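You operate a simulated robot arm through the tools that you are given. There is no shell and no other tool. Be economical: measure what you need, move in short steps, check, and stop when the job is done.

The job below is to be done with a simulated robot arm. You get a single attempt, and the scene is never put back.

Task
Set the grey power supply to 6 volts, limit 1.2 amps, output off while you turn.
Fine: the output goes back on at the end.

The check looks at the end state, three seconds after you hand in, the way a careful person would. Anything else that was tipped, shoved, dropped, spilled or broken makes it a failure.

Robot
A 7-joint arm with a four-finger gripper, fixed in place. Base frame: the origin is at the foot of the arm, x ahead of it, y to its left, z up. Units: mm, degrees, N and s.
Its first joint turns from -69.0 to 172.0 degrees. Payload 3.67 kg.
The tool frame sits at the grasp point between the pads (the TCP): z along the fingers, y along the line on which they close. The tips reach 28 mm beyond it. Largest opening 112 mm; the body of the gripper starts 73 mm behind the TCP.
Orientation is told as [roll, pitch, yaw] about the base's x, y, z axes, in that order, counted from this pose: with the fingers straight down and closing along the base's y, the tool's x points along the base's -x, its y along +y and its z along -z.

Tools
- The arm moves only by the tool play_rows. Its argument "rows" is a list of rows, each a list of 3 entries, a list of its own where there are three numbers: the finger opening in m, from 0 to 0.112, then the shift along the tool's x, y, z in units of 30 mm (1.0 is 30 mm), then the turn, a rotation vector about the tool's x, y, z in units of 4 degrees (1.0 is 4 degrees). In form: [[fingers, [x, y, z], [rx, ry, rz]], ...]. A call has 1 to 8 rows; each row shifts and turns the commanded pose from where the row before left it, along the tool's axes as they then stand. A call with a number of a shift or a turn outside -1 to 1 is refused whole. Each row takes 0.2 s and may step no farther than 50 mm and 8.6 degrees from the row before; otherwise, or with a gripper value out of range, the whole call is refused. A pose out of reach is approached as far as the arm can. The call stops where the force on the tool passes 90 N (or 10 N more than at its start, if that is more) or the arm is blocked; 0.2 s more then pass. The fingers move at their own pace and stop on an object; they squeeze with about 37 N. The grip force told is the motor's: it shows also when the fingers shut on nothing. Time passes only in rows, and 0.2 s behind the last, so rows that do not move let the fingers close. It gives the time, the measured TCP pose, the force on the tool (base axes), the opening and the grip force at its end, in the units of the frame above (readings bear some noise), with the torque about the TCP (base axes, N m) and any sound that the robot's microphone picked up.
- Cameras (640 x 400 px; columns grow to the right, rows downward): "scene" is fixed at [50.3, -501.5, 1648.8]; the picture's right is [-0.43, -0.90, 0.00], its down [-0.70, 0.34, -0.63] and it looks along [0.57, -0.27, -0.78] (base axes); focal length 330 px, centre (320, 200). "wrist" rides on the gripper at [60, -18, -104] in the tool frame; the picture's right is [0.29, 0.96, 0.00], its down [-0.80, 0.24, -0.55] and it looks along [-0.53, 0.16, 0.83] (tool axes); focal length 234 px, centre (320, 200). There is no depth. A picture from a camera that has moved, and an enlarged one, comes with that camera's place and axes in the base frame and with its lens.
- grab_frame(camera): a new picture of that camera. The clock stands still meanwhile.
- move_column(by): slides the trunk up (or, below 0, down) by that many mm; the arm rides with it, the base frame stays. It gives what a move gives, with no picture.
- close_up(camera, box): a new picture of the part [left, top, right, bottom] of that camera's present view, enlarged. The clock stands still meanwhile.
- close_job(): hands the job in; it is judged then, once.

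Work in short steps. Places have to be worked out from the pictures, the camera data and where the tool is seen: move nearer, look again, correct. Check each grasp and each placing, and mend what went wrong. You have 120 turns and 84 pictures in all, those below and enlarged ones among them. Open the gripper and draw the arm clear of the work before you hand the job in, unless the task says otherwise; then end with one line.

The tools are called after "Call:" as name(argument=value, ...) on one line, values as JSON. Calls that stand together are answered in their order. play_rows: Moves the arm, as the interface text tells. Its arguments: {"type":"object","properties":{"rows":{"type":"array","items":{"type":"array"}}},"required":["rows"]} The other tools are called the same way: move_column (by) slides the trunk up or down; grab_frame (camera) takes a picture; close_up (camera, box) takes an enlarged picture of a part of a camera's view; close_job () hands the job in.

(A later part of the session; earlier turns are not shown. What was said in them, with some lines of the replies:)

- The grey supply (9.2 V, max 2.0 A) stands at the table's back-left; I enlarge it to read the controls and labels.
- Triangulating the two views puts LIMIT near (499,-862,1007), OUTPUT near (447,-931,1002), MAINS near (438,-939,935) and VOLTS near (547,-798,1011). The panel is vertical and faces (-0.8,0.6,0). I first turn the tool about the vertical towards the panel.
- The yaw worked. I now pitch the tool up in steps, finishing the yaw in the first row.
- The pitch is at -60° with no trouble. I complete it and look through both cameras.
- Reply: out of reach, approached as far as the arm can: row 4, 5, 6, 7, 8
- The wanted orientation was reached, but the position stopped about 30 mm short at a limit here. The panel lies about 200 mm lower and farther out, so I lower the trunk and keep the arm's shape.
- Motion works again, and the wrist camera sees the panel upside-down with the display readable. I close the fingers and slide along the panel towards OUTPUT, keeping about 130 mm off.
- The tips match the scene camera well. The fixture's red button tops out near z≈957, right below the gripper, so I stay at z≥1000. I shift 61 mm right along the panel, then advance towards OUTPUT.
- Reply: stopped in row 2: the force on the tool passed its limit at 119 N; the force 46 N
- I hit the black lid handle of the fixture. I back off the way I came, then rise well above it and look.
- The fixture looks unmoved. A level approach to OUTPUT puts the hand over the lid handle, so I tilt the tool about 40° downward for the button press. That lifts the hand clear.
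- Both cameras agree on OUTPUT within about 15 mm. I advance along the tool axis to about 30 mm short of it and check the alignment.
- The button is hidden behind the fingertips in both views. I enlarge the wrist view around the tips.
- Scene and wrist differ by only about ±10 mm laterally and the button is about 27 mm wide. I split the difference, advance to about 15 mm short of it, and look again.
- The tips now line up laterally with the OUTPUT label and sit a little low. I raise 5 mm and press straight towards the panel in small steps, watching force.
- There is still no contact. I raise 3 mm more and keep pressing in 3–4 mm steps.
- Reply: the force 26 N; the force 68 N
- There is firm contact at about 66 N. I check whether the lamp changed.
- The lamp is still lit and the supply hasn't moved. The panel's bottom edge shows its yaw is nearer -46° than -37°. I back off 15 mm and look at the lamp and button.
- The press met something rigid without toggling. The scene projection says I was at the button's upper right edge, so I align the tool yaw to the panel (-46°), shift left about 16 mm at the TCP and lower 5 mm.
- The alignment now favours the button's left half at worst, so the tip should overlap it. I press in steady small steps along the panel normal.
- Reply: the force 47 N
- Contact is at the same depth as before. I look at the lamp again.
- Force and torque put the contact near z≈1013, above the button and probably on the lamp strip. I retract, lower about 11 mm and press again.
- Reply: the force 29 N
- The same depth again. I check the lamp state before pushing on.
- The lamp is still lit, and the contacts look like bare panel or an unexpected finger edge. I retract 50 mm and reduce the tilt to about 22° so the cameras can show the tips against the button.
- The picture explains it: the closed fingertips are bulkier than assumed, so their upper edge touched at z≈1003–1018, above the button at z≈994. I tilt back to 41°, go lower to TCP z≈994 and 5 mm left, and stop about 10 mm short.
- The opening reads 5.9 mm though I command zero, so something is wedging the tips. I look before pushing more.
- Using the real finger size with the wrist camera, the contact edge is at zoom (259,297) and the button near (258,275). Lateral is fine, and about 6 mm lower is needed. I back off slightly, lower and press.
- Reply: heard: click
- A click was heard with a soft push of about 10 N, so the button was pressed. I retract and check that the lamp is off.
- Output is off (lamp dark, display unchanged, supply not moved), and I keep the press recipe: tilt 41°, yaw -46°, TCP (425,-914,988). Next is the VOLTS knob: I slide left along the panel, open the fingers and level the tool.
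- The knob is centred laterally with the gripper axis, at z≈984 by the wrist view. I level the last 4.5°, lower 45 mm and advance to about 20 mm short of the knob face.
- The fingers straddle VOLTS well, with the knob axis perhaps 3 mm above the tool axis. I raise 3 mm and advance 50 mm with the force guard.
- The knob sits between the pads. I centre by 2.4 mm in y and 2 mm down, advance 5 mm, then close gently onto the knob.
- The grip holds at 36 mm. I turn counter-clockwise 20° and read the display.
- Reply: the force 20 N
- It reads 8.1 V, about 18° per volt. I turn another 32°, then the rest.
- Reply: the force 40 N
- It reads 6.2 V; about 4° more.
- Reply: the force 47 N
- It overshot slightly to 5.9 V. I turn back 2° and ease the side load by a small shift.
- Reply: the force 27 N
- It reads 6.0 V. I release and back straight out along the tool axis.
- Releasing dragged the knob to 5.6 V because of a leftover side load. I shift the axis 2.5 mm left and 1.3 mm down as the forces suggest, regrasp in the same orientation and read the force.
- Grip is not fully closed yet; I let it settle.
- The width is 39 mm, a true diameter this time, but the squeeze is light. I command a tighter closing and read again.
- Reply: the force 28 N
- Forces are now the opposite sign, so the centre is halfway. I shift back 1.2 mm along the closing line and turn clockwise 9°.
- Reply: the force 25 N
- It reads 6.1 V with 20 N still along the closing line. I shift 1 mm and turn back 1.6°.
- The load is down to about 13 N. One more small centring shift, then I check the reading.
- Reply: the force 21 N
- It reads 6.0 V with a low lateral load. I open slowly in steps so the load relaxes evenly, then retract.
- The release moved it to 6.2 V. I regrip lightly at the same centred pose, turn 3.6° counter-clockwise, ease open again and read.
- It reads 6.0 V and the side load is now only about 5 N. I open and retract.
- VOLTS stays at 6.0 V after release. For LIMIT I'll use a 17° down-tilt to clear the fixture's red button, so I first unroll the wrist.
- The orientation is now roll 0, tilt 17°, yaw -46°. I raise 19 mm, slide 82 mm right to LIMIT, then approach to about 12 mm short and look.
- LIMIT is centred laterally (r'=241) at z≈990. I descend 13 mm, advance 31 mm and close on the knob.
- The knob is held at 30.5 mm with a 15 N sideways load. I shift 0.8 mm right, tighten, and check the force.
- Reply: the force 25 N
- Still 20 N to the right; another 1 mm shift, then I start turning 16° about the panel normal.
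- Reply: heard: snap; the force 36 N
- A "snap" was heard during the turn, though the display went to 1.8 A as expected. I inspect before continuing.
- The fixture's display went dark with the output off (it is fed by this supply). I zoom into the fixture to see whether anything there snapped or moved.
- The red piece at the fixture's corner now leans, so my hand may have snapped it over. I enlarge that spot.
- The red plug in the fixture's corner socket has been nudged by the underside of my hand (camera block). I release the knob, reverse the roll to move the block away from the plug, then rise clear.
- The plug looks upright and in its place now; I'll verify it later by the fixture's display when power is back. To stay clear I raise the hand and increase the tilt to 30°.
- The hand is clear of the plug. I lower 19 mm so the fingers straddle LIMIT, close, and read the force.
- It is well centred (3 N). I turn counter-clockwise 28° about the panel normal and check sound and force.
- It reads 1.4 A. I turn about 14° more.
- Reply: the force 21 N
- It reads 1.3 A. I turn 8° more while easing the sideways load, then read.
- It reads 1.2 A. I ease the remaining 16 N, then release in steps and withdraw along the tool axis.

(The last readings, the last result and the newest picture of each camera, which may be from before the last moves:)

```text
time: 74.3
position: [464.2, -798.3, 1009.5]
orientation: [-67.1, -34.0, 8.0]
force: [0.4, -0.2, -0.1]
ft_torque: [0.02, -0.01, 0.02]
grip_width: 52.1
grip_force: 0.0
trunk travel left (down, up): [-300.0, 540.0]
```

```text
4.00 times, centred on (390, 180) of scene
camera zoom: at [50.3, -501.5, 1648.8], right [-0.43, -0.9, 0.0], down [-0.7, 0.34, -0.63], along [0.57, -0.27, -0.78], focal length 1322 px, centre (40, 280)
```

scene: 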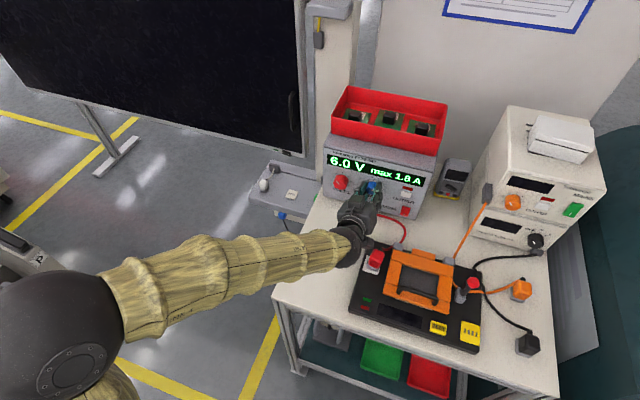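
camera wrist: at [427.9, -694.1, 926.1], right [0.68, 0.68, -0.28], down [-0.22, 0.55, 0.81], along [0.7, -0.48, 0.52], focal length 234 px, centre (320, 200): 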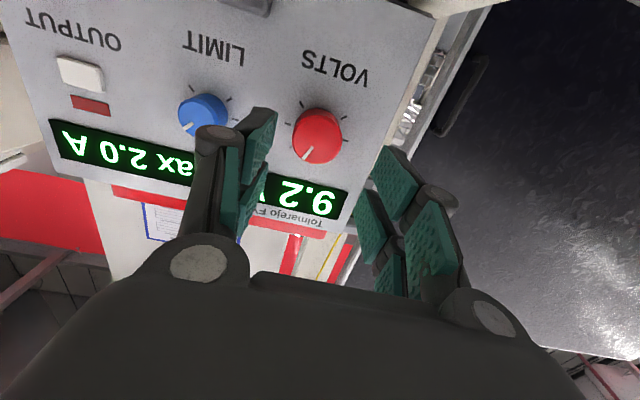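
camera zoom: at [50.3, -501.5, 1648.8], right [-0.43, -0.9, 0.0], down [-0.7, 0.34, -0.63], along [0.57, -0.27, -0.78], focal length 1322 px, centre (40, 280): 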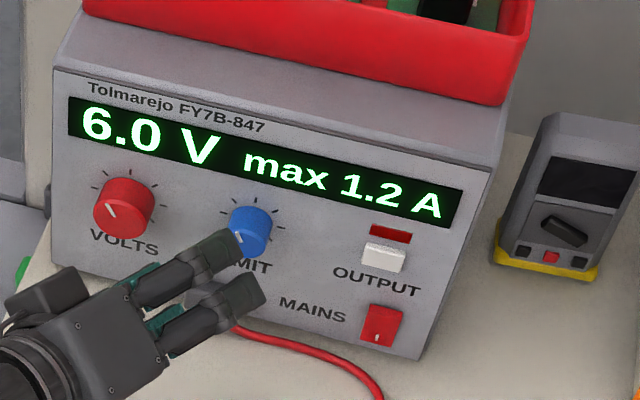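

Both settings hold at 6.0 V and 1.2 A. I unroll the wrist about the panel normal, ready for the OUTPUT press.

Call:
play_rows(rows=[[0.03, [0, 0, 0], [-0.498, 0, 0.867]], [0.0, [0, 0, 0], [-0.498, 0, 0.867]], [0.0, [0, 0, 0], [-0.498, 0, 0.867]], [0.0, [0, 0, 0], [-0.498, 0, 0.867]], [0.0, [0, 0, 0], [-0.498, 0, 0.867]], [0.0, [0, 0, 0], [-0.498, 0, 0.867]], [0.0, [0, 0, 0], [-0.498, 0, 0.867]], [0.0, [0, 0, 0], [-0.498, 0, 0.867]]])

Call:
play_rows(rows=[[0.0, [0, 0, 0], [-0.498, 0, 0.867]], [0.0, [0, 0, 0], [-0.498, 0, 0.867]], [0.0, [0, 0, 0], [-0.498, 0, 0.867]], [0.0, [0, 0, 0], [-0.498, 0, 0.867]], [0.0, [0, 0, 0], [-0.249, 0, 0.433]], [0.0, [0, 0, 0], [0, 1, 0]], [0.0, [0, 0, 0], [0, 1, 0]], [0.0, [0, 0, 0], [0, 0.7, 0]]])

```text
time: 76.1
position: [463.9, -798.0, 1010.0]
orientation: [-32.8, -55.7, -17.0]
force: [-0.2, -0.6, 0.0]
ft_torque: [-0.01, -0.02, 0.02]
grip_width: 0.0
grip_force: 36.3
trunk travel left (down, up): [-300.0, 540.0]
```

```text
time: 77.9
position: [465.3, -797.9, 1008.8]
orientation: [0.2, -49.1, -45.0]
force: [-0.4, 0.1, -0.4]
ft_torque: [0.03, -0.05, 0.0]
grip_width: 0.0
grip_force: 36.0
trunk travel left (down, up): [-300.0, 540.0]
```

The orientation matches the earlier press. I slide 110 mm right at this safe height, then move to about 12 mm short of OUTPUT.

Call:
play_rows(rows=[[0.0, [0, -0.917, 0], [0, 0, 0]], [0.0, [0, -0.917, 0], [0, 0, 0]], [0.0, [0, -0.917, 0], [0, 0, 0]], [0.0, [0, -0.917, 0], [0, 0, 0]], [0.0, [-0.2, 0, 0.77], [0, 0, 0]], [0.0, [-0.2, 0, 0.77], [0, 0, 0]]])

```text
time: 79.3
position: [417.7, -906.4, 986.9]
orientation: [0.2, -49.2, -45.1]
force: [0.0, -0.1, -0.3]
ft_torque: [-0.02, 0.02, 0.0]
grip_width: 0.0
grip_force: 35.6
trunk travel left (down, up): [-300.0, 540.0]
```

I'm in position, with r'=329.6 and z=987. I press in 3 mm steps and stop at the first click.

Call:
play_rows(rows=[[0.0, [-0.066, 0, 0.076], [0, 0, 0]], [0.0, [-0.066, 0, 0.076], [0, 0, 0]]])

Call:
play_rows(rows=[[0.0, [-0.066, 0, 0.076], [0, 0, 0]]])

Call:
play_rows(rows=[[0.0, [-0.066, 0, 0.076], [0, 0, 0]]])

```text
time: 79.9
position: [421.7, -909.9, 987.4]
orientation: [0.3, -49.3, -45.2]
force: [0.3, 0.3, -0.3]
ft_torque: [0.01, 0.0, 0.0]
grip_width: 0.2
grip_force: 36.3
trunk travel left (down, up): [-300.0, 540.0]
```

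```text
time: 80.3
position: [424.5, -912.9, 987.5]
orientation: [0.3, -49.3, -45.1]
force: [0.3, -0.7, -0.2]
ft_torque: [-0.01, 0.01, 0.03]
grip_width: 6.0
grip_force: 36.2
trunk travel left (down, up): [-300.0, 540.0]
```

```text
time: 80.7
position: [424.2, -913.5, 988.0]
orientation: [0.2, -49.3, -45.2]
force: [-1.1, 1.1, -0.3]
ft_torque: [0.05, -0.01, -0.03]
grip_width: 5.7
grip_force: 35.5
trunk travel left (down, up): [-300.0, 540.0]
heard: click
```

It clicked. I retract the same way and draw up and away, then check.

Call:
play_rows(rows=[[0.0, [0.15, 0, -0.17], [0, 0, 0]], [0.0, [0.22, 0, -0.25], [0, 0, 0]], [0.0, [0.22, 0, -0.5], [0, 0, 0]], [0.0, [0, 0, -1], [0, 0, 0]], [0.0, [-0.5, 0.5, -1], [0, 0, 0]], [0.0, [-0.5, 1, -0.8], [0, 0, 0]], [0.0, [-0.3, 1, -0.8], [0, 0, 0]], [0.0, [0, 1, -0.8], [0, 0, 0]]])

Call:
play_rows(rows=[[0.03, [-0.3, 1, -0.8], [0, 0, 0]], [0.05, [-0.3, 1, -0.8], [0, 0, 0]], [0.06, [0, 1, -0.8], [0, 0, 0]], [0.06, [0, 1, -0.5], [0, 0, 0]]])

Call:
grab_frame(camera="scene")

Call:
close_up(camera="scene", box=[330, 180, 560, 360])

```text
time: 82.5
position: [421.6, -763.3, 1104.2]
orientation: [0.2, -49.3, -45.1]
force: [-0.2, 0.6, 1.5]
ft_torque: [0.03, 0.02, 0.0]
grip_width: 0.0
grip_force: 36.3
trunk travel left (down, up): [-300.0, 540.0]
```

```text
time: 83.7
position: [440.5, -694.0, 1138.8]
orientation: [5.4, -45.5, -52.7]
force: [0.0, 0.0, 0.2]
ft_torque: [0.0, 0.0, 0.01]
grip_width: 59.9
grip_force: 0.1
trunk travel left (down, up): [-300.0, 540.0]
stopped in row 4: the arm was blocked; the commanded pose is now the measured one
```

```text
12 pictures are left
```

scene: 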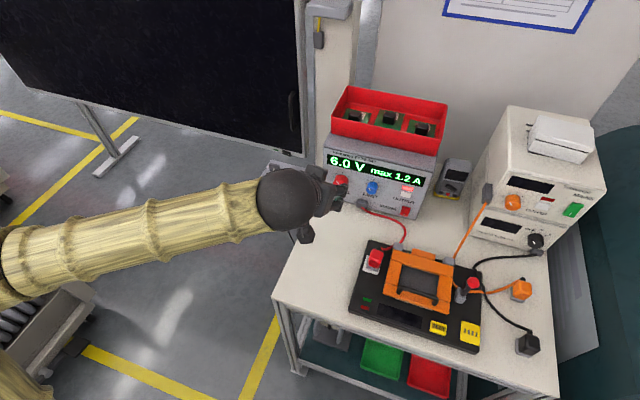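

```text
2.22 times, centred on (445, 270) of scene
camera zoom: at [50.3, -501.5, 1648.8], right [-0.43, -0.9, 0.0], down [-0.7, 0.34, -0.63], along [0.57, -0.27, -0.78], focal length 734 px, centre (42, 44)
```

zoom: 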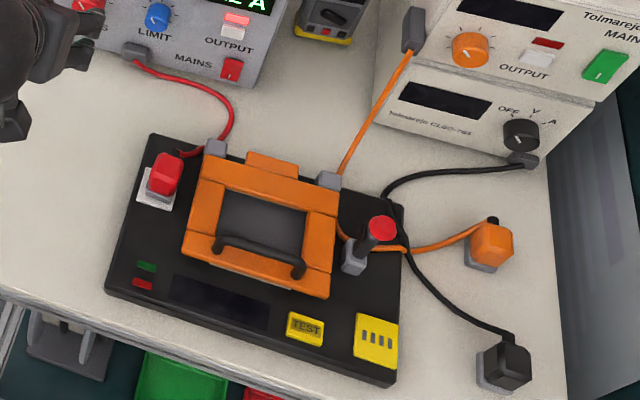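

Output is on at 6.0 V / 1.2 A, but the fixture's display is still dark. My nudge (the "snap") seems to have unseated the red plug, so I look closely at it.

Call:
close_up(camera="scene", box=[350, 235, 398, 280])

```text
8.89 times, centred on (374, 258) of scene
camera zoom: at [50.3, -501.5, 1648.8], right [-0.43, -0.9, 0.0], down [-0.7, 0.34, -0.63], along [0.57, -0.27, -0.78], focal length 2938 px, centre (-160, -311)
```

zoom: 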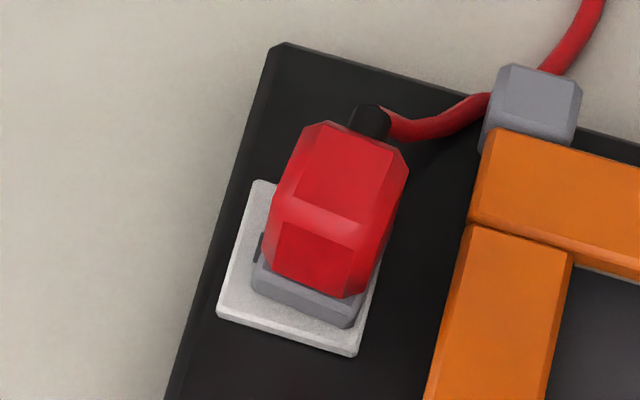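

The plug's collar looks shifted about 3 mm to the right on its pad. I'll go above it with the tool pointing down (fixture and panel share the -46° yaw); first I pitch the tool down.

Call:
play_rows(rows=[[0.06, [0, -0.5, 0.5], [0, 1, 0]], [0.06, [0, -0.5, 0.3], [0, 1, 0]], [0.06, [0, 0, 0], [0, 1, 0]], [0.06, [0, 0, 0], [0, 1, 0]], [0.06, [0, 0, 0], [0, 1, 0]], [0.06, [0, 0, 0], [0, 1, 0]], [0.06, [0, 0, 0], [0, 1, 0]], [0.06, [0, 0, 0], [0, 1, 0]]])

```text
time: 85.5
position: [430.8, -724.6, 1122.0]
orientation: [3.7, -13.5, -49.5]
force: [0.0, -0.6, 0.4]
ft_torque: [-0.01, 0.01, 0.01]
grip_width: 60.1
grip_force: 0.0
trunk travel left (down, up): [-300.0, 540.0]
```

I finish the pitch, trim roll and yaw, and move over the plug at z≈1080.

Call:
play_rows(rows=[[0.06, [0, 0, 0], [0.46, 1, -0.43]], [0.06, [0, 0, 0], [0.46, 1, -0.43]], [0.06, [0, 0, 0], [0, 1, 0]], [0.06, [0.14, -0.87, 0.35], [0, 0.37, 0]], [0.06, [0.14, -0.87, 0.35], [0, 0, 0]], [0.06, [0.14, -0.87, 0.35], [0, 0, 0]], [0.06, [0.14, -0.87, 0.35], [0, 0, 0]]])

Call:
grab_frame(camera="wrist")

```text
time: 87.1
position: [343.9, -788.3, 1081.0]
orientation: [-0.5, -0.3, -46.0]
force: [-0.1, -0.7, -0.8]
ft_torque: [0.0, 0.03, -0.01]
grip_width: 59.9
grip_force: 0.1
trunk travel left (down, up): [-300.0, 540.0]
```

```text
9 pictures are left
camera wrist: at [290.0, -756.3, 1184.2], right [0.49, 0.87, -0.01], down [0.73, -0.4, 0.56], along [0.48, -0.28, -0.83], focal length 234 px, centre (320, 200)
```

wrist: 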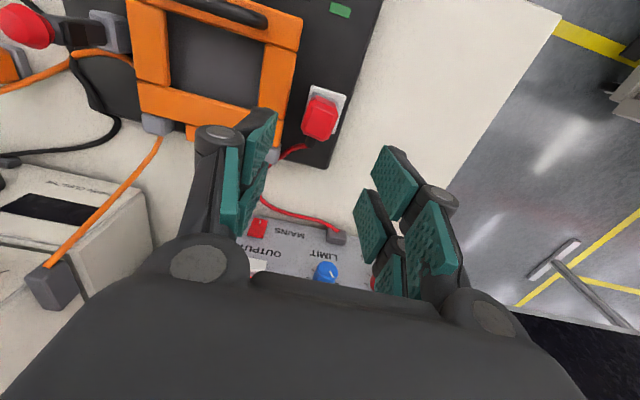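

The plug lies straight below the gripper. I enlarge it in the wrist view to see how it sits.

Call:
close_up(camera="wrist", box=[280, 70, 376, 170])

```text
4.00 times, centred on (328, 120) of wrist
camera zoom: at [290.0, -756.3, 1184.2], right [0.49, 0.87, -0.01], down [0.73, -0.4, 0.56], along [0.48, -0.28, -0.83], focal length 937 px, centre (288, 520)
```

zoom: 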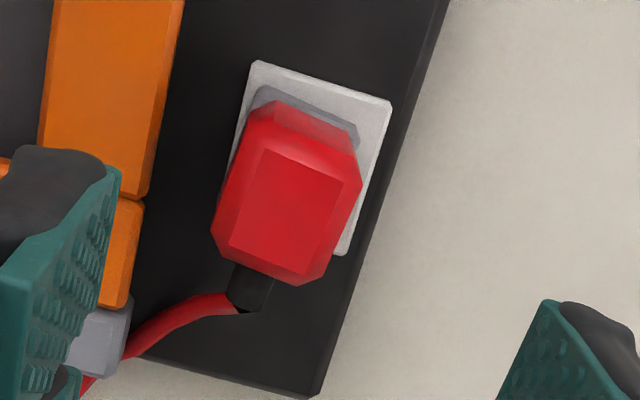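

The plug stands upright but sits about 2–3 mm right of its socket, with its top near z≈955. The lid frame leaves too little room beside it for a finger, so I close the fingers and lower them onto its top, to drag it left and press it in.

Call:
play_rows(rows=[[0.0, [0, 0.05, 0.9], [0, 0, 0]], [0.0, [0, 0, 0.9], [0, 0, 0]], [0.0, [0, 0, 0.9], [0, 0, 0]], [0.0, [0, 0, 0.2], [0, 0, 0]]])

Call:
play_rows(rows=[[0.0, [0, 0, 0.1], [0, 0, 0]], [0.0, [0, 0, 0.1], [0, 0, 0]]])

```text
time: 88.1
position: [343.3, -787.0, 993.5]
orientation: [-0.6, -0.3, -46.0]
force: [-0.1, -0.5, -0.4]
ft_torque: [0.01, -0.01, -0.02]
grip_width: 0.0
grip_force: 36.0
trunk travel left (down, up): [-300.0, 540.0]
```

```text
time: 88.7
position: [343.3, -786.4, 987.7]
orientation: [-0.6, -0.3, -46.0]
force: [0.0, 0.0, -0.4]
ft_torque: [0.0, 0.06, 0.0]
grip_width: 0.0
grip_force: 35.5
trunk travel left (down, up): [-300.0, 540.0]
```

No contact yet at z=988; I continue in small steps.

Call:
play_rows(rows=[[0.0, [0, 0, 0.1], [0, 0, 0]], [0.0, [0, 0, 0.07], [0, 0, 0]]])

Call:
play_rows(rows=[[0.0, [0, 0, 0.07], [0, 0, 0]]])

Call:
play_rows(rows=[[0.0, [0, 0, 0.07], [0, 0, 0]]])

```text
time: 89.3
position: [344.1, -787.0, 985.6]
orientation: [-0.7, -0.5, -45.9]
force: [3.4, -6.7, 23.5]
ft_torque: [-0.12, -0.07, 0.04]
grip_width: 5.9
grip_force: 35.9
trunk travel left (down, up): [-300.0, 540.0]
```

```text
time: 89.7
position: [343.8, -785.6, 984.4]
orientation: [-0.7, -0.7, -45.8]
force: [5.4, -15.5, 48.8]
ft_torque: [-0.47, -0.17, 0.02]
grip_width: 6.0
grip_force: 36.2
trunk travel left (down, up): [-300.0, 540.0]
```

```text
time: 90.1
position: [343.6, -784.9, 984.1]
orientation: [-0.8, -0.7, -45.9]
force: [6.9, -25.4, 78.5]
ft_torque: [-0.67, -0.23, 0.04]
grip_width: 6.1
grip_force: 35.7
trunk travel left (down, up): [-300.0, 540.0]
```

There is 78 N on top and no snap yet. I ease the load, drag 4 mm left under moderate pressure, then press again.

Call:
play_rows(rows=[[0.0, [0, 0, -0.1], [0, 0, 0]], [0.0, [0, 0.07, 0], [0, 0, 0]], [0.0, [0, 0.07, 0], [0, 0, 0]]])

Call:
play_rows(rows=[[0.0, [0, 0.03, 0.05], [0, 0, 0]], [0.0, [0, 0, 0.05], [0, 0, 0]]])

```text
time: 90.9
position: [343.5, -780.5, 984.5]
orientation: [-0.6, -0.5, -46.1]
force: [-4.6, -17.4, 55.9]
ft_torque: [-0.56, 0.33, 0.02]
grip_width: 5.8
grip_force: 36.0
trunk travel left (down, up): [-300.0, 540.0]
```

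```text
time: 91.5
position: [345.5, -779.3, 983.7]
orientation: [-0.8, -0.7, -46.1]
force: [-4.2, -24.3, 75.4]
ft_torque: [-0.71, 0.31, 0.06]
grip_width: 6.2
grip_force: 35.6
trunk travel left (down, up): [-300.0, 540.0]
```

No snap. I lift off and compare the plug's place with the earlier enlargement.

Call:
play_rows(rows=[[0.0, [0, 0, -0.3], [0, 0, 0]], [0.0, [0, 0, -1], [0, 0, 0]], [0.0, [0, 0, -1], [0, 0, 0]], [0.0, [0, 0.5, -1], [0, 0, 0]], [0.0, [0, 1, 0], [0, 0, 0]], [0.0, [0, 1, 0], [0, 0, 0]], [0.0, [0, 1, 0], [0, 0, 0]]])

Call:
close_up(camera="scene", box=[344, 220, 440, 340])

```text
time: 93.1
position: [423.3, -705.2, 1075.5]
orientation: [-0.6, -0.4, -46.0]
force: [0.1, 0.1, 0.1]
ft_torque: [-0.02, 0.04, 0.0]
grip_width: 0.0
grip_force: 36.0
trunk travel left (down, up): [-300.0, 540.0]
```

```text
3.33 times, centred on (392, 280) of scene
camera zoom: at [50.3, -501.5, 1648.8], right [-0.43, -0.9, 0.0], down [-0.7, 0.34, -0.63], along [0.57, -0.27, -0.78], focal length 1102 px, centre (80, -67)
```

zoom: 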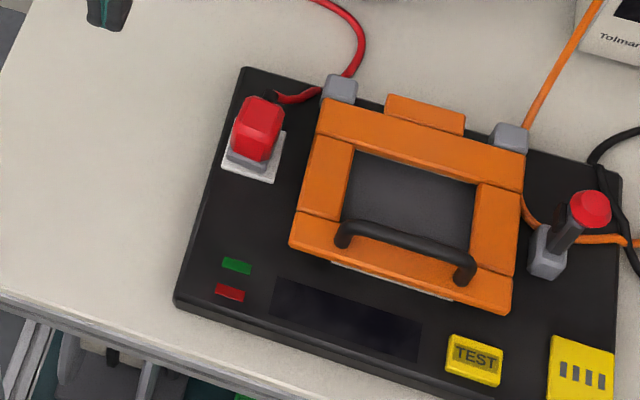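

The plug slid left freely, so it really is loose; it now looks about 1 mm too far left. I take one precise enlargement before pressing again.

Call:
close_up(camera="scene", box=[350, 235, 398, 280])

```text
8.89 times, centred on (374, 258) of scene
camera zoom: at [50.3, -501.5, 1648.8], right [-0.43, -0.9, 0.0], down [-0.7, 0.34, -0.63], along [0.57, -0.27, -0.78], focal length 2938 px, centre (-160, -311)
```

zoom: 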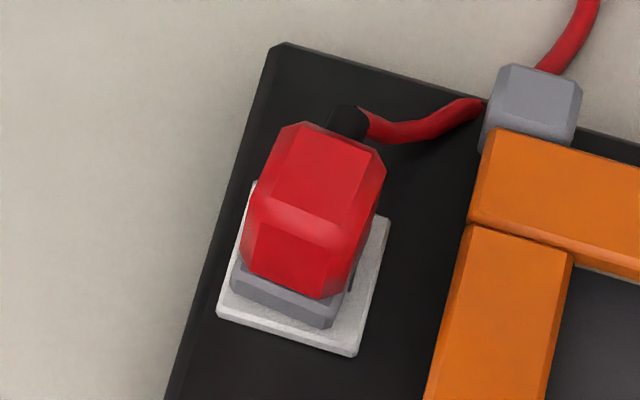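

The pad's two contact slots show that the socket centre needs the plug 3.2 mm right of where it is now. I return above it, press lightly, drag 3.2 mm right and press down, listening for the snap.

Call:
play_rows(rows=[[0.0, [0, -0.9, 0], [0, 0, 0]], [0.0, [0, -0.9, 0], [0, 0, 0]], [0.0, [0, -0.9, 0], [0, 0, 0]], [0.0, [0, -0.8, 0], [0, 0, 0]], [0.0, [0, 0, 1], [0, 0, 0]], [0.0, [0, 0, 1], [0, 0, 0]], [0.0, [0, 0, 0.95], [0, 0, 0]]])

Call:
play_rows(rows=[[0.0, [0, 0, 0.1], [0, 0, 0]], [0.0, [0, 0, 0.1], [0, 0, 0]]])

```text
time: 94.7
position: [346.9, -781.0, 987.6]
orientation: [-0.6, -0.3, -45.9]
force: [-0.2, -0.1, 0.6]
ft_torque: [-0.02, -0.02, 0.0]
grip_width: 0.0
grip_force: 36.2
trunk travel left (down, up): [-300.0, 540.0]
```

```text
time: 95.3
position: [346.9, -781.8, 984.2]
orientation: [-0.7, -0.5, -45.9]
force: [0.9, -3.6, 29.6]
ft_torque: [0.0, 0.06, -0.01]
grip_width: 6.1
grip_force: 35.4
trunk travel left (down, up): [-300.0, 540.0]
```

Contact is at 30 N. I drag right 2.2 mm, then in 1 mm steps, with pressure building.

Call:
play_rows(rows=[[0.0, [0, -0.04, 0], [0, 0, 0]], [0.0, [0, -0.035, 0], [0, 0, 0]]])

Call:
play_rows(rows=[[0.0, [0, -0.03, 0], [0, 0, 0]], [0.0, [0, 0, 0.05], [0, 0, 0]]])

Call:
play_rows(rows=[[0.0, [0, -0.03, 0], [0, 0, 0]], [0.0, [0, 0, 0.04], [0, 0, 0]]])

```text
time: 95.9
position: [346.9, -781.9, 985.6]
orientation: [-0.7, -0.5, -45.7]
force: [7.3, -1.7, 35.2]
ft_torque: [0.01, -0.15, 0.02]
grip_width: 6.0
grip_force: 35.4
trunk travel left (down, up): [-300.0, 540.0]
```

```text
time: 96.5
position: [346.2, -782.0, 985.7]
orientation: [-0.6, -0.6, -45.9]
force: [11.5, -2.6, 46.0]
ft_torque: [-0.03, -0.25, 0.02]
grip_width: 6.1
grip_force: 36.0
trunk travel left (down, up): [-300.0, 540.0]
```

```text
time: 97.1
position: [345.9, -781.6, 985.3]
orientation: [-0.7, -0.6, -46.0]
force: [15.8, 5.2, 59.5]
ft_torque: [0.25, -0.36, -0.05]
grip_width: 6.0
grip_force: 35.8
trunk travel left (down, up): [-300.0, 540.0]
```

The plug is sticking: 15 N lateral builds with little motion. I ease the vertical load and continue the drag.

Call:
play_rows(rows=[[0.0, [0, 0, -0.11], [0, 0, 0]], [0.0, [0, -0.04, 0], [0, 0, 0]], [0.0, [0, -0.04, 0], [0, 0, 0]]])

Call:
play_rows(rows=[[0.0, [0, 0, 0.07], [0, 0, 0]], [0.0, [0, 0, 0.05], [0, 0, 0]]])

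```text
time: 97.9
position: [341.2, -784.2, 984.9]
orientation: [-0.7, -0.4, -46.0]
force: [9.1, 9.7, 35.7]
ft_torque: [0.3, -0.19, -0.05]
grip_width: 6.2
grip_force: 36.1
trunk travel left (down, up): [-300.0, 540.0]
```

```text
time: 98.5
position: [342.1, -782.5, 983.9]
orientation: [-0.8, -0.7, -46.0]
force: [10.0, -7.2, 64.4]
ft_torque: [-0.08, -0.21, 0.0]
grip_width: 6.0
grip_force: 35.9
trunk travel left (down, up): [-300.0, 540.0]
```

Now at r'≈298. I press harder, to about 85 N, with small wiggles, listening for the snap.

Call:
play_rows(rows=[[0.0, [0, 0, 0.05], [0, 0, 0]], [0.0, [0, -0.02, 0], [0, 0, 0]], [0.0, [0, 0.04, 0], [0, 0, 0]], [0.0, [0, -0.02, 0], [0, 0, 0]]])

Call:
close_up(camera="wrist", box=[250, 60, 400, 200])

```text
time: 99.5
position: [340.7, -783.7, 984.3]
orientation: [-0.9, -0.7, -46.0]
force: [10.1, -8.3, 82.0]
ft_torque: [-0.13, -0.25, -0.01]
grip_width: 6.2
grip_force: 36.0
trunk travel left (down, up): [-300.0, 540.0]
```

```text
2.86 times, centred on (325, 130) of wrist
camera zoom: at [287.3, -750.3, 1087.8], right [0.49, 0.87, -0.02], down [0.73, -0.4, 0.56], along [0.48, -0.29, -0.83], focal length 669 px, centre (306, 400)
```

zoom: 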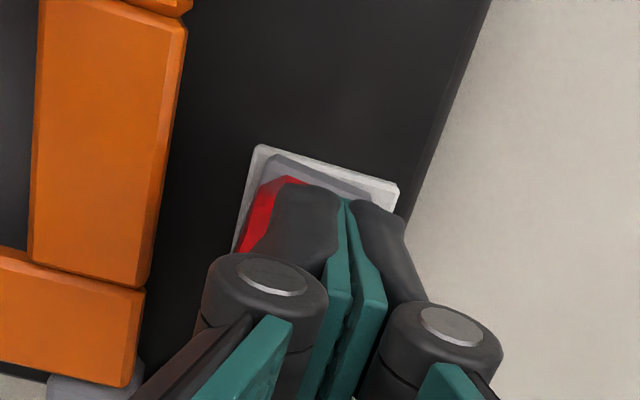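

The view shows the plug has crept about 4 mm towards the front and 1 mm right. I ease the load, drag it back towards the panel and slightly left, then press again.

Call:
play_rows(rows=[[0.0, [0, 0, -0.17], [0, 0, 0]], [0.0, [-0.06, 0.02, 0], [0, 0, 0]], [0.0, [-0.06, 0.02, 0], [0, 0, 0]], [0.0, [-0.05, 0, 0], [0, 0, 0]]])

Call:
play_rows(rows=[[0.0, [0, 0, 0.07], [0, 0, 0]], [0.0, [0, 0, 0.05], [0, 0, 0]]])

```text
time: 100.5
position: [344.5, -788.5, 985.3]
orientation: [-0.5, -0.4, -46.1]
force: [-9.7, 7.8, 32.6]
ft_torque: [0.34, 0.5, 0.0]
grip_width: 6.0
grip_force: 35.7
trunk travel left (down, up): [-300.0, 540.0]
```

```text
time: 101.1
position: [346.7, -787.7, 984.0]
orientation: [-0.8, -0.6, -45.9]
force: [-9.5, -7.9, 59.5]
ft_torque: [-0.01, 0.45, 0.04]
grip_width: 5.9
grip_force: 35.8
trunk travel left (down, up): [-300.0, 540.0]
```

Now the tool is at the plug's original spot (depth 807, r' 298). I make a small search pattern under about 50 N and listen for a snap.

Call:
play_rows(rows=[[0.0, [0, 0.05, -0.03], [0, 0, 0]], [0.0, [-0.05, 0, 0], [0, 0, 0]], [0.0, [0, -0.05, 0], [0, 0, 0]], [0.0, [0, -0.05, 0], [0, 0, 0]], [0.0, [0.05, 0, 0], [0, 0, 0]], [0.0, [0.05, 0, 0], [0, 0, 0]], [0.0, [0, 0.05, 0], [0, 0, 0]], [0.0, [0, 0.05, 0], [0, 0, 0]]])

Call:
play_rows(rows=[[0.0, [-0.1, 0, 0], [0, 0, 0]], [0.0, [0, 0, 0.04], [0, 0, 0]], [0.0, [0, -0.05, 0], [0, 0, 0]], [0.0, [0, -0.05, 0], [0, 0, 0]], [0.0, [0.05, 0, 0], [0, 0, 0]], [0.0, [0, 0.05, 0], [0, 0, 0]]])

Call:
close_up(camera="wrist", box=[250, 60, 400, 200])

```text
time: 102.9
position: [345.9, -786.2, 984.9]
orientation: [-0.7, -0.6, -45.9]
force: [3.4, -21.3, 60.1]
ft_torque: [-0.67, -0.16, -0.03]
grip_width: 6.3
grip_force: 35.9
trunk travel left (down, up): [-300.0, 540.0]
```

```text
time: 104.3
position: [345.3, -786.5, 983.5]
orientation: [-0.7, -0.6, -45.9]
force: [0.8, 6.4, 54.4]
ft_torque: [0.34, 0.1, -0.04]
grip_width: 6.1
grip_force: 36.1
trunk travel left (down, up): [-300.0, 540.0]
```

```text
2.86 times, centred on (325, 130) of wrist
camera zoom: at [292.2, -754.4, 1088.0], right [0.49, 0.87, -0.02], down [0.73, -0.4, 0.56], along [0.48, -0.28, -0.83], focal length 669 px, centre (306, 400)
```

zoom: 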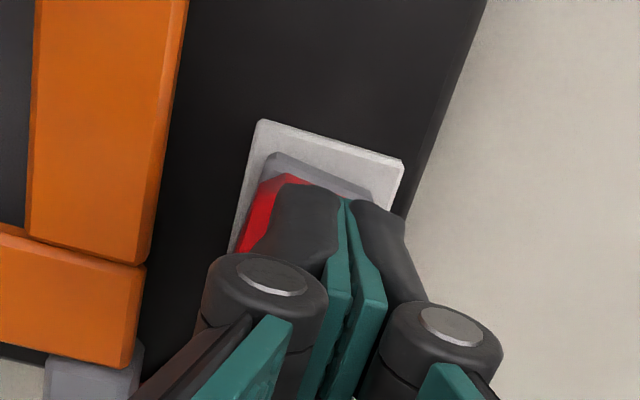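

Laterally it is centred; it is about 1.7 mm too far back. I bring it 2 mm forward under light load, pressing in stages.

Call:
play_rows(rows=[[0.0, [0, 0, -0.06], [0, 0, 0]], [0.0, [0.04, 0, 0], [0, 0, 0]], [0.0, [0, 0, 0.08], [0, 0, 0]], [0.0, [0.03, 0, 0], [0, 0, 0]], [0.0, [0.03, 0, 0], [0, 0, 0]], [0.0, [0.03, 0, 0.02], [0, 0, 0]]])

Call:
play_rows(rows=[[0.0, [0, 0.03, 0], [0, 0, 0]], [0.0, [0, -0.06, 0], [0, 0, 0]], [0.0, [0.03, 0, 0], [0, 0, 0]], [0.0, [0, 0.06, 0], [0, 0, 0]], [0.0, [0.03, 0, 0], [0, 0, 0]], [0.0, [0, -0.06, 0], [0, 0, 0]], [0.0, [0, 0.03, 0], [0, 0, 0]]])

```text
time: 105.8
position: [344.7, -783.9, 984.7]
orientation: [-1.1, -1.0, -45.9]
force: [1.7, 2.7, 36.6]
ft_torque: [0.23, 0.09, -0.01]
grip_width: 5.9
grip_force: 35.8
trunk travel left (down, up): [-300.0, 540.0]
stopped in row 6: the force on the tool passed its limit at 90 N (the readings are from after the stop); the commanded pose is now the measured one
```

```text
time: 107.4
position: [343.7, -782.5, 984.0]
orientation: [-1.1, -0.9, -45.8]
force: [17.8, -15.4, 75.2]
ft_torque: [-0.39, -0.55, -0.02]
grip_width: 5.9
grip_force: 35.8
trunk travel left (down, up): [-300.0, 540.0]
```

Pressing on top isn't guiding it. The gap to the lid frame (20 mm) should admit a fingertip of about 12 mm, so I rise, open to 38 mm and lower around the top of the plug.

Call:
play_rows(rows=[[0.0, [0, 0, -0.3], [0, 0, 0]], [0.038, [0, 0, -0.4], [0, 0, 0]], [0.038, [-0.08, 0, 0], [0, 0, 0]], [0.038, [0, 0, 0], [0, 0, 0]], [0.038, [0, 0, 0.3], [0, 0, 0]], [0.038, [0, 0, 0.2], [0, 0, 0]]])

Call:
close_up(camera="wrist", box=[230, 60, 420, 200])

```text
time: 108.8
position: [346.0, -789.0, 987.0]
orientation: [-0.8, -0.5, -45.9]
force: [0.0, 0.5, 0.0]
ft_torque: [0.02, -0.01, 0.01]
grip_width: 38.1
grip_force: 0.0
trunk travel left (down, up): [-300.0, 540.0]
```

```text
2.86 times, centred on (325, 130) of wrist
camera zoom: at [292.3, -756.1, 1090.4], right [0.49, 0.87, -0.02], down [0.73, -0.4, 0.56], along [0.48, -0.28, -0.83], focal length 669 px, centre (306, 400)
```

zoom: 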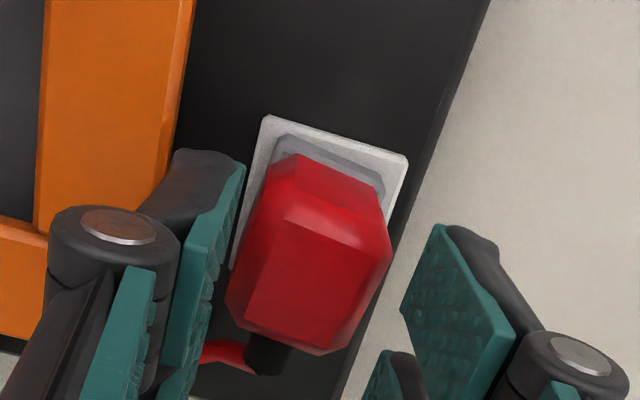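

The plug is yawed about 7° relative to its pad, which is why pressing failed, and a finger would foul the lid frame. I close the fingers, press on the plug's centre and rotate it back 7° by friction.

Call:
play_rows(rows=[[0.02, [0.15, 0, -0.3], [0, 0, 0]], [0.0, [0.14, 0, 0], [0, 0, 0]], [0.0, [0, 0, 0], [0, 0, 0]], [0.0, [0, 0, 0.25], [0, 0, 0]], [0.0, [0, 0, 0.12], [0, 0, 0]], [0.0, [0, 0, 0.09], [0, 0, 0]]])

Call:
play_rows(rows=[[0.0, [0, 0, 0], [0, 0, -0.5]], [0.0, [0, 0, 0], [0, 0, -0.5]], [0.0, [0, 0, 0], [0, 0, -0.5]], [0.0, [0, 0, 0], [0, 0, -0.5]]])

```text
time: 110.2
position: [340.8, -780.9, 983.2]
orientation: [-1.1, -0.9, -45.9]
force: [3.2, -10.7, 30.9]
ft_torque: [-0.3, -0.17, 0.01]
grip_width: 6.0
grip_force: 35.8
trunk travel left (down, up): [-300.0, 540.0]
```

```text
time: 111.2
position: [338.7, -777.7, 983.8]
orientation: [-1.0, -0.5, -37.9]
force: [8.4, 0.0, 41.8]
ft_torque: [0.03, -0.22, 0.03]
grip_width: 5.9
grip_force: 36.1
trunk travel left (down, up): [-300.0, 540.0]
```

Rotated 8°. Now I drag 3 mm towards the panel and press firmly.

Call:
play_rows(rows=[[0.0, [-0.05, -0.01, 0], [0, 0, 0]], [0.0, [-0.05, -0.01, 0], [0, 0, 0]], [0.0, [-0.03, 0, 0.04], [0, 0, 0]], [0.0, [0, 0, 0.05], [0, 0, 0]]])

Call:
play_rows(rows=[[0.0, [-0.04, 0, 0], [0, 0, 0]], [0.0, [0, 0.03, 0], [0, 0, 0]], [0.0, [0, -0.06, 0], [0, 0, 0]], [0.0, [-0.04, 0.03, 0], [0, 0, 0]], [0.0, [0, 0.03, 0], [0, 0, 0]], [0.0, [0, -0.06, 0], [0, 0, 0]], [0.0, [0, 0.03, 0], [0, 0, 0]]])

```text
time: 112.2
position: [340.3, -781.8, 984.6]
orientation: [-1.2, -0.7, -37.9]
force: [-4.7, 2.9, 50.2]
ft_torque: [0.25, 0.26, 0.0]
grip_width: 6.2
grip_force: 35.5
trunk travel left (down, up): [-300.0, 540.0]
```

```text
time: 113.8
position: [341.5, -781.4, 983.7]
orientation: [-1.1, -0.8, -37.8]
force: [-11.4, 6.4, 54.5]
ft_torque: [0.32, 0.55, 0.01]
grip_width: 6.1
grip_force: 36.2
trunk travel left (down, up): [-300.0, 540.0]
```

Still no snap. I lift off and spend one picture to see the plug's pose.

Call:
play_rows(rows=[[0.0, [0, 0, -0.4], [0, 0, 0]], [0.0, [0, 0, -1], [0, 0, 0]], [0.038, [0, 0.2, -1], [0, 0, 1]], [0.06, [0, 0.6, -0.5], [0, 0, 1]], [0.06, [0, 0, 0], [0, 0, 0]]])

Call:
close_up(camera="scene", box=[352, 236, 432, 326])

```text
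time: 115.0
position: [359.5, -765.9, 1066.1]
orientation: [-0.8, -0.5, -46.0]
force: [-1.2, -0.8, 0.3]
ft_torque: [0.02, 0.03, 0.03]
grip_width: 59.9
grip_force: 0.0
trunk travel left (down, up): [-300.0, 540.0]
```

```text
4.44 times, centred on (392, 281) of scene
camera zoom: at [50.3, -501.5, 1648.8], right [-0.43, -0.9, 0.0], down [-0.7, 0.34, -0.63], along [0.57, -0.27, -0.78], focal length 1469 px, centre (0, -160)
```

zoom: 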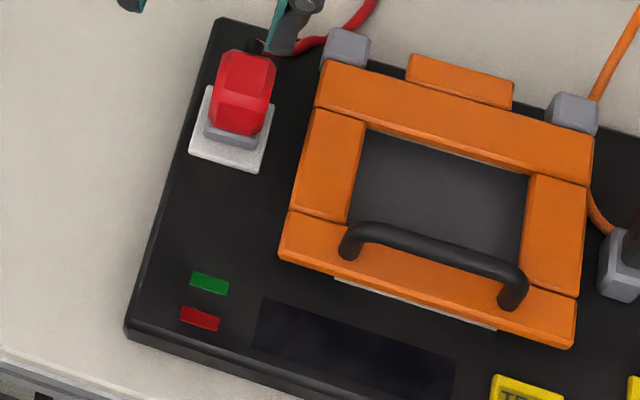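

The yaw is now nearly right and the plug is laterally centred, but about 4 mm too far back. I return above it, press lightly and drag it 4 mm forward.

Call:
play_rows(rows=[[0.0, [-0.18, -0.87, 0], [0, 0, 0]], [0.0, [0, 0, 0.6], [0, 0, 0]], [0.0, [0, 0, 0.9], [0, 0, 0]], [0.0, [0, 0, 0.9], [0, 0, 0]], [0.0, [0, 0, 0.25], [0, 0, 0]], [0.0, [0, 0, 0.1], [0, 0, 0]]])

Call:
play_rows(rows=[[0.0, [0, 0, 0.06], [0, 0, 0]], [0.0, [0.05, 0, 0.03], [0, 0, 0]], [0.0, [0.05, 0, 0], [0, 0, 0]], [0.0, [0.03, 0, 0], [0, 0, 0]]])

Call:
play_rows(rows=[[0.0, [0.02, 0, 0.03], [0, 0, -0.25]], [0.0, [0.02, 0, 0], [0, 0, -0.25]], [0.0, [0.02, 0, 0], [0, 0, -0.25]], [0.0, [0.02, 0, 0.02], [0, 0, 0]]])

```text
time: 116.4
position: [343.6, -790.3, 985.2]
orientation: [-1.0, -0.6, -45.9]
force: [0.1, -0.7, 12.3]
ft_torque: [0.04, 0.06, -0.02]
grip_width: 5.9
grip_force: 35.9
trunk travel left (down, up): [-300.0, 540.0]
```

```text
time: 117.4
position: [341.8, -785.8, 983.8]
orientation: [-1.0, -0.8, -45.7]
force: [9.5, -16.7, 51.7]
ft_torque: [-0.56, -0.41, 0.0]
grip_width: 6.0
grip_force: 36.4
trunk travel left (down, up): [-300.0, 540.0]
```

```text
time: 118.4
position: [340.8, -783.8, 985.3]
orientation: [-1.0, -0.8, -42.8]
force: [18.4, -18.7, 72.2]
ft_torque: [-0.61, -0.74, -0.04]
grip_width: 5.8
grip_force: 35.7
trunk travel left (down, up): [-300.0, 540.0]
```

Still sticking, with 26 N of drag. I ease the load, let it slide forward another 2 mm, and press with small wiggles.

Call:
play_rows(rows=[[0.0, [0, 0, -0.09], [0, 0, 0]], [0.0, [0.03, 0.02, 0], [0, 0, 0]], [0.0, [0.03, -0.04, 0], [0, 0, 0]], [0.0, [0, 0.02, 0.06], [0, 0, 0]], [0.0, [0, 0.04, 0], [0, 0, -0.25]], [0.0, [0, -0.08, 0], [0, 0, 0]], [0.0, [0, 0.04, 0.02], [0, 0, 0]]])

Call:
play_rows(rows=[[0.0, [-0.04, 0, 0], [0, 0, 0]], [0.0, [-0.04, 0.04, 0], [0, 0, 0]], [0.0, [0, -0.08, 0], [0, 0, 0]], [0.0, [-0.04, 0.04, 0], [0, 0, 0]], [0.0, [0, 0.04, 0], [0, 0, 0]], [0.0, [-0.03, -0.04, 0], [0, 0, 0.4]], [0.0, [0, -0.04, 0], [0, 0, 0.4]]])

```text
time: 120.0
position: [338.1, -780.7, 983.8]
orientation: [-1.0, -0.7, -42.0]
force: [14.0, -5.9, 65.9]
ft_torque: [-0.04, -0.38, 0.0]
grip_width: 6.0
grip_force: 35.7
trunk travel left (down, up): [-300.0, 540.0]
```

```text
time: 121.6
position: [340.4, -783.3, 985.0]
orientation: [-1.0, -0.8, -45.1]
force: [-5.4, 8.9, 58.9]
ft_torque: [0.58, 0.39, 0.08]
grip_width: 6.0
grip_force: 36.1
trunk travel left (down, up): [-300.0, 540.0]
```

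I spend one picture on the collar's margins while in contact.

Call:
close_up(camera="wrist", box=[265, 75, 385, 150])

```text
5.33 times, centred on (325, 112) of wrist
camera zoom: at [285.6, -752.3, 1087.8], right [0.47, 0.88, -0.02], down [0.73, -0.38, 0.56], along [0.49, -0.28, -0.83], focal length 1249 px, centre (293, 667)
```

zoom: 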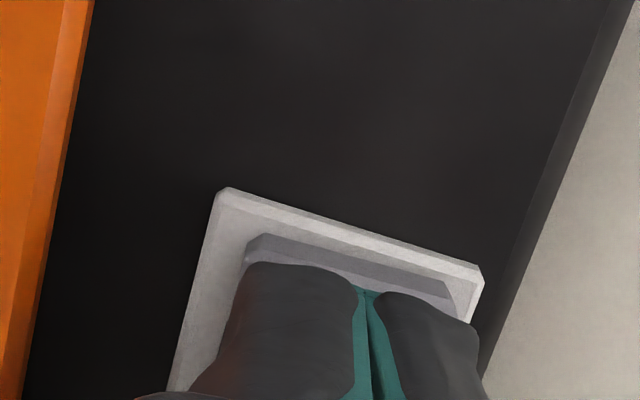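

The yaw is now within 1–2°. The plug needs about 3.4 mm towards the panel and 1.2 mm right, so I step it there slowly under constant pressure.

Call:
play_rows(rows=[[0.0, [0, -0.04, -0.07], [0, 0, 0]], [0.0, [-0.03, -0.03, 0], [0, 0, 0]], [0.0, [-0.03, 0, 0.03], [0, 0, 0]], [0.0, [-0.02, 0, 0.0], [0, 0, 0]], [0.0, [-0.02, 0, 0.02], [0, 0, 0]], [0.0, [-0.02, 0, 0], [0, 0, 0]], [0.0, [-0.02, 0, 0], [0, 0, 0]], [0.0, [-0.02, 0, 0], [0, 0, 0]]])

Call:
play_rows(rows=[[0.0, [0, 0, 0.03], [0, 0, 0]], [0.0, [-0.02, 0, 0], [0, 0, 0]], [0.0, [0, 0.03, 0], [0, 0, 0]], [0.0, [0, -0.06, 0], [0, 0, 0]], [0.0, [-0.02, 0.03, 0], [0, 0, 0.2]], [0.0, [0, 0.03, 0], [0, 0, -0.4]], [0.0, [0, -0.06, 0], [0, 0, 0.2]], [0.0, [-0.02, 0.03, 0], [0, 0, 0]]])

```text
time: 123.4
position: [340.7, -788.6, 984.7]
orientation: [-1.0, -0.9, -45.1]
force: [-10.1, 25.2, 51.9]
ft_torque: [0.96, 0.53, -0.1]
grip_width: 5.9
grip_force: 35.8
trunk travel left (down, up): [-300.0, 540.0]
heard: snap
```

```text
time: 125.2
position: [341.6, -789.9, 985.4]
orientation: [-1.0, -0.7, -45.1]
force: [-7.4, 7.4, 52.4]
ft_torque: [0.6, 0.5, 0.23]
grip_width: 6.2
grip_force: 35.7
trunk travel left (down, up): [-300.0, 540.0]
```

A snap: the plug re-seated, and the later wiggles made no further sound. I relax the sideways load, lift straight up, draw clear with the gripper open, and take the last look.

Call:
play_rows(rows=[[0.0, [0.03, 0, -0.08], [0, 0, 0]], [0.0, [0, 0, -0.3], [0, 0, 0]], [0.0, [0, 0, -1], [0, 0, 0]], [0.0, [0, 0, -1], [0, 0, 0]], [0.03, [0, 0.8, -1], [0, 0, 0]], [0.06, [0, 1, -0.5], [0, 0, 0]], [0.06, [0, 1, 0], [0, 0, 0]], [0.06, [0, 1, 0], [0, 0, 0]]])

Call:
play_rows(rows=[[0.06, [0.5, 1, -0.3], [0, 0, 0]], [0.06, [0.5, 1, -0.3], [0, 0, 0]], [0.06, [0.5, 0.5, 0], [0, 0, 0]]])

Call:
grab_frame(camera="scene")

```text
time: 127.0
position: [425.7, -710.4, 1095.1]
orientation: [-0.8, -0.6, -45.2]
force: [-0.1, -0.1, -0.5]
ft_torque: [0.03, 0.02, 0.0]
grip_width: 60.2
grip_force: 0.2
trunk travel left (down, up): [-300.0, 540.0]
```

```text
time: 127.8
position: [447.4, -626.3, 1110.4]
orientation: [-0.8, -0.6, -45.1]
force: [-0.4, -0.7, 0.2]
ft_torque: [0.01, -0.01, 0.01]
grip_width: 59.9
grip_force: 0.1
trunk travel left (down, up): [-300.0, 540.0]
```

```text
0 pictures are left
```

scene: 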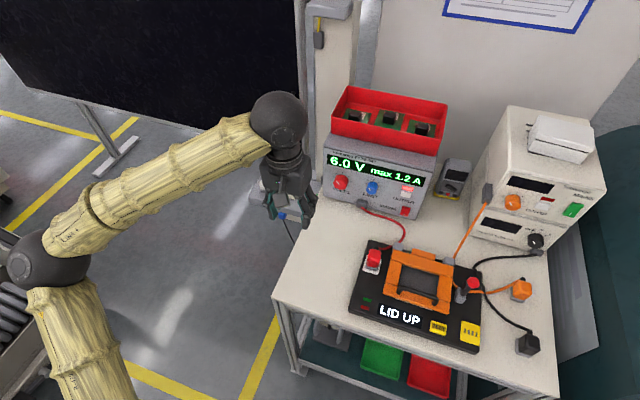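

The fixture shows "LID UP" again, the supply reads 6.0 V max 1.2 A with the output lamp lit, and the arm is clear with the gripper open. I hand in.

Call:
close_job()

```text
The job is handed in.
```

The grey supply is at 6.0 V with a 1.2 A limit; the output was off while I turned both knobs and is on again. On the way, my hand hit the fixture's lid handle and knocked its red plug loose; I re-seated the plug, and the display reads "LID UP" again.
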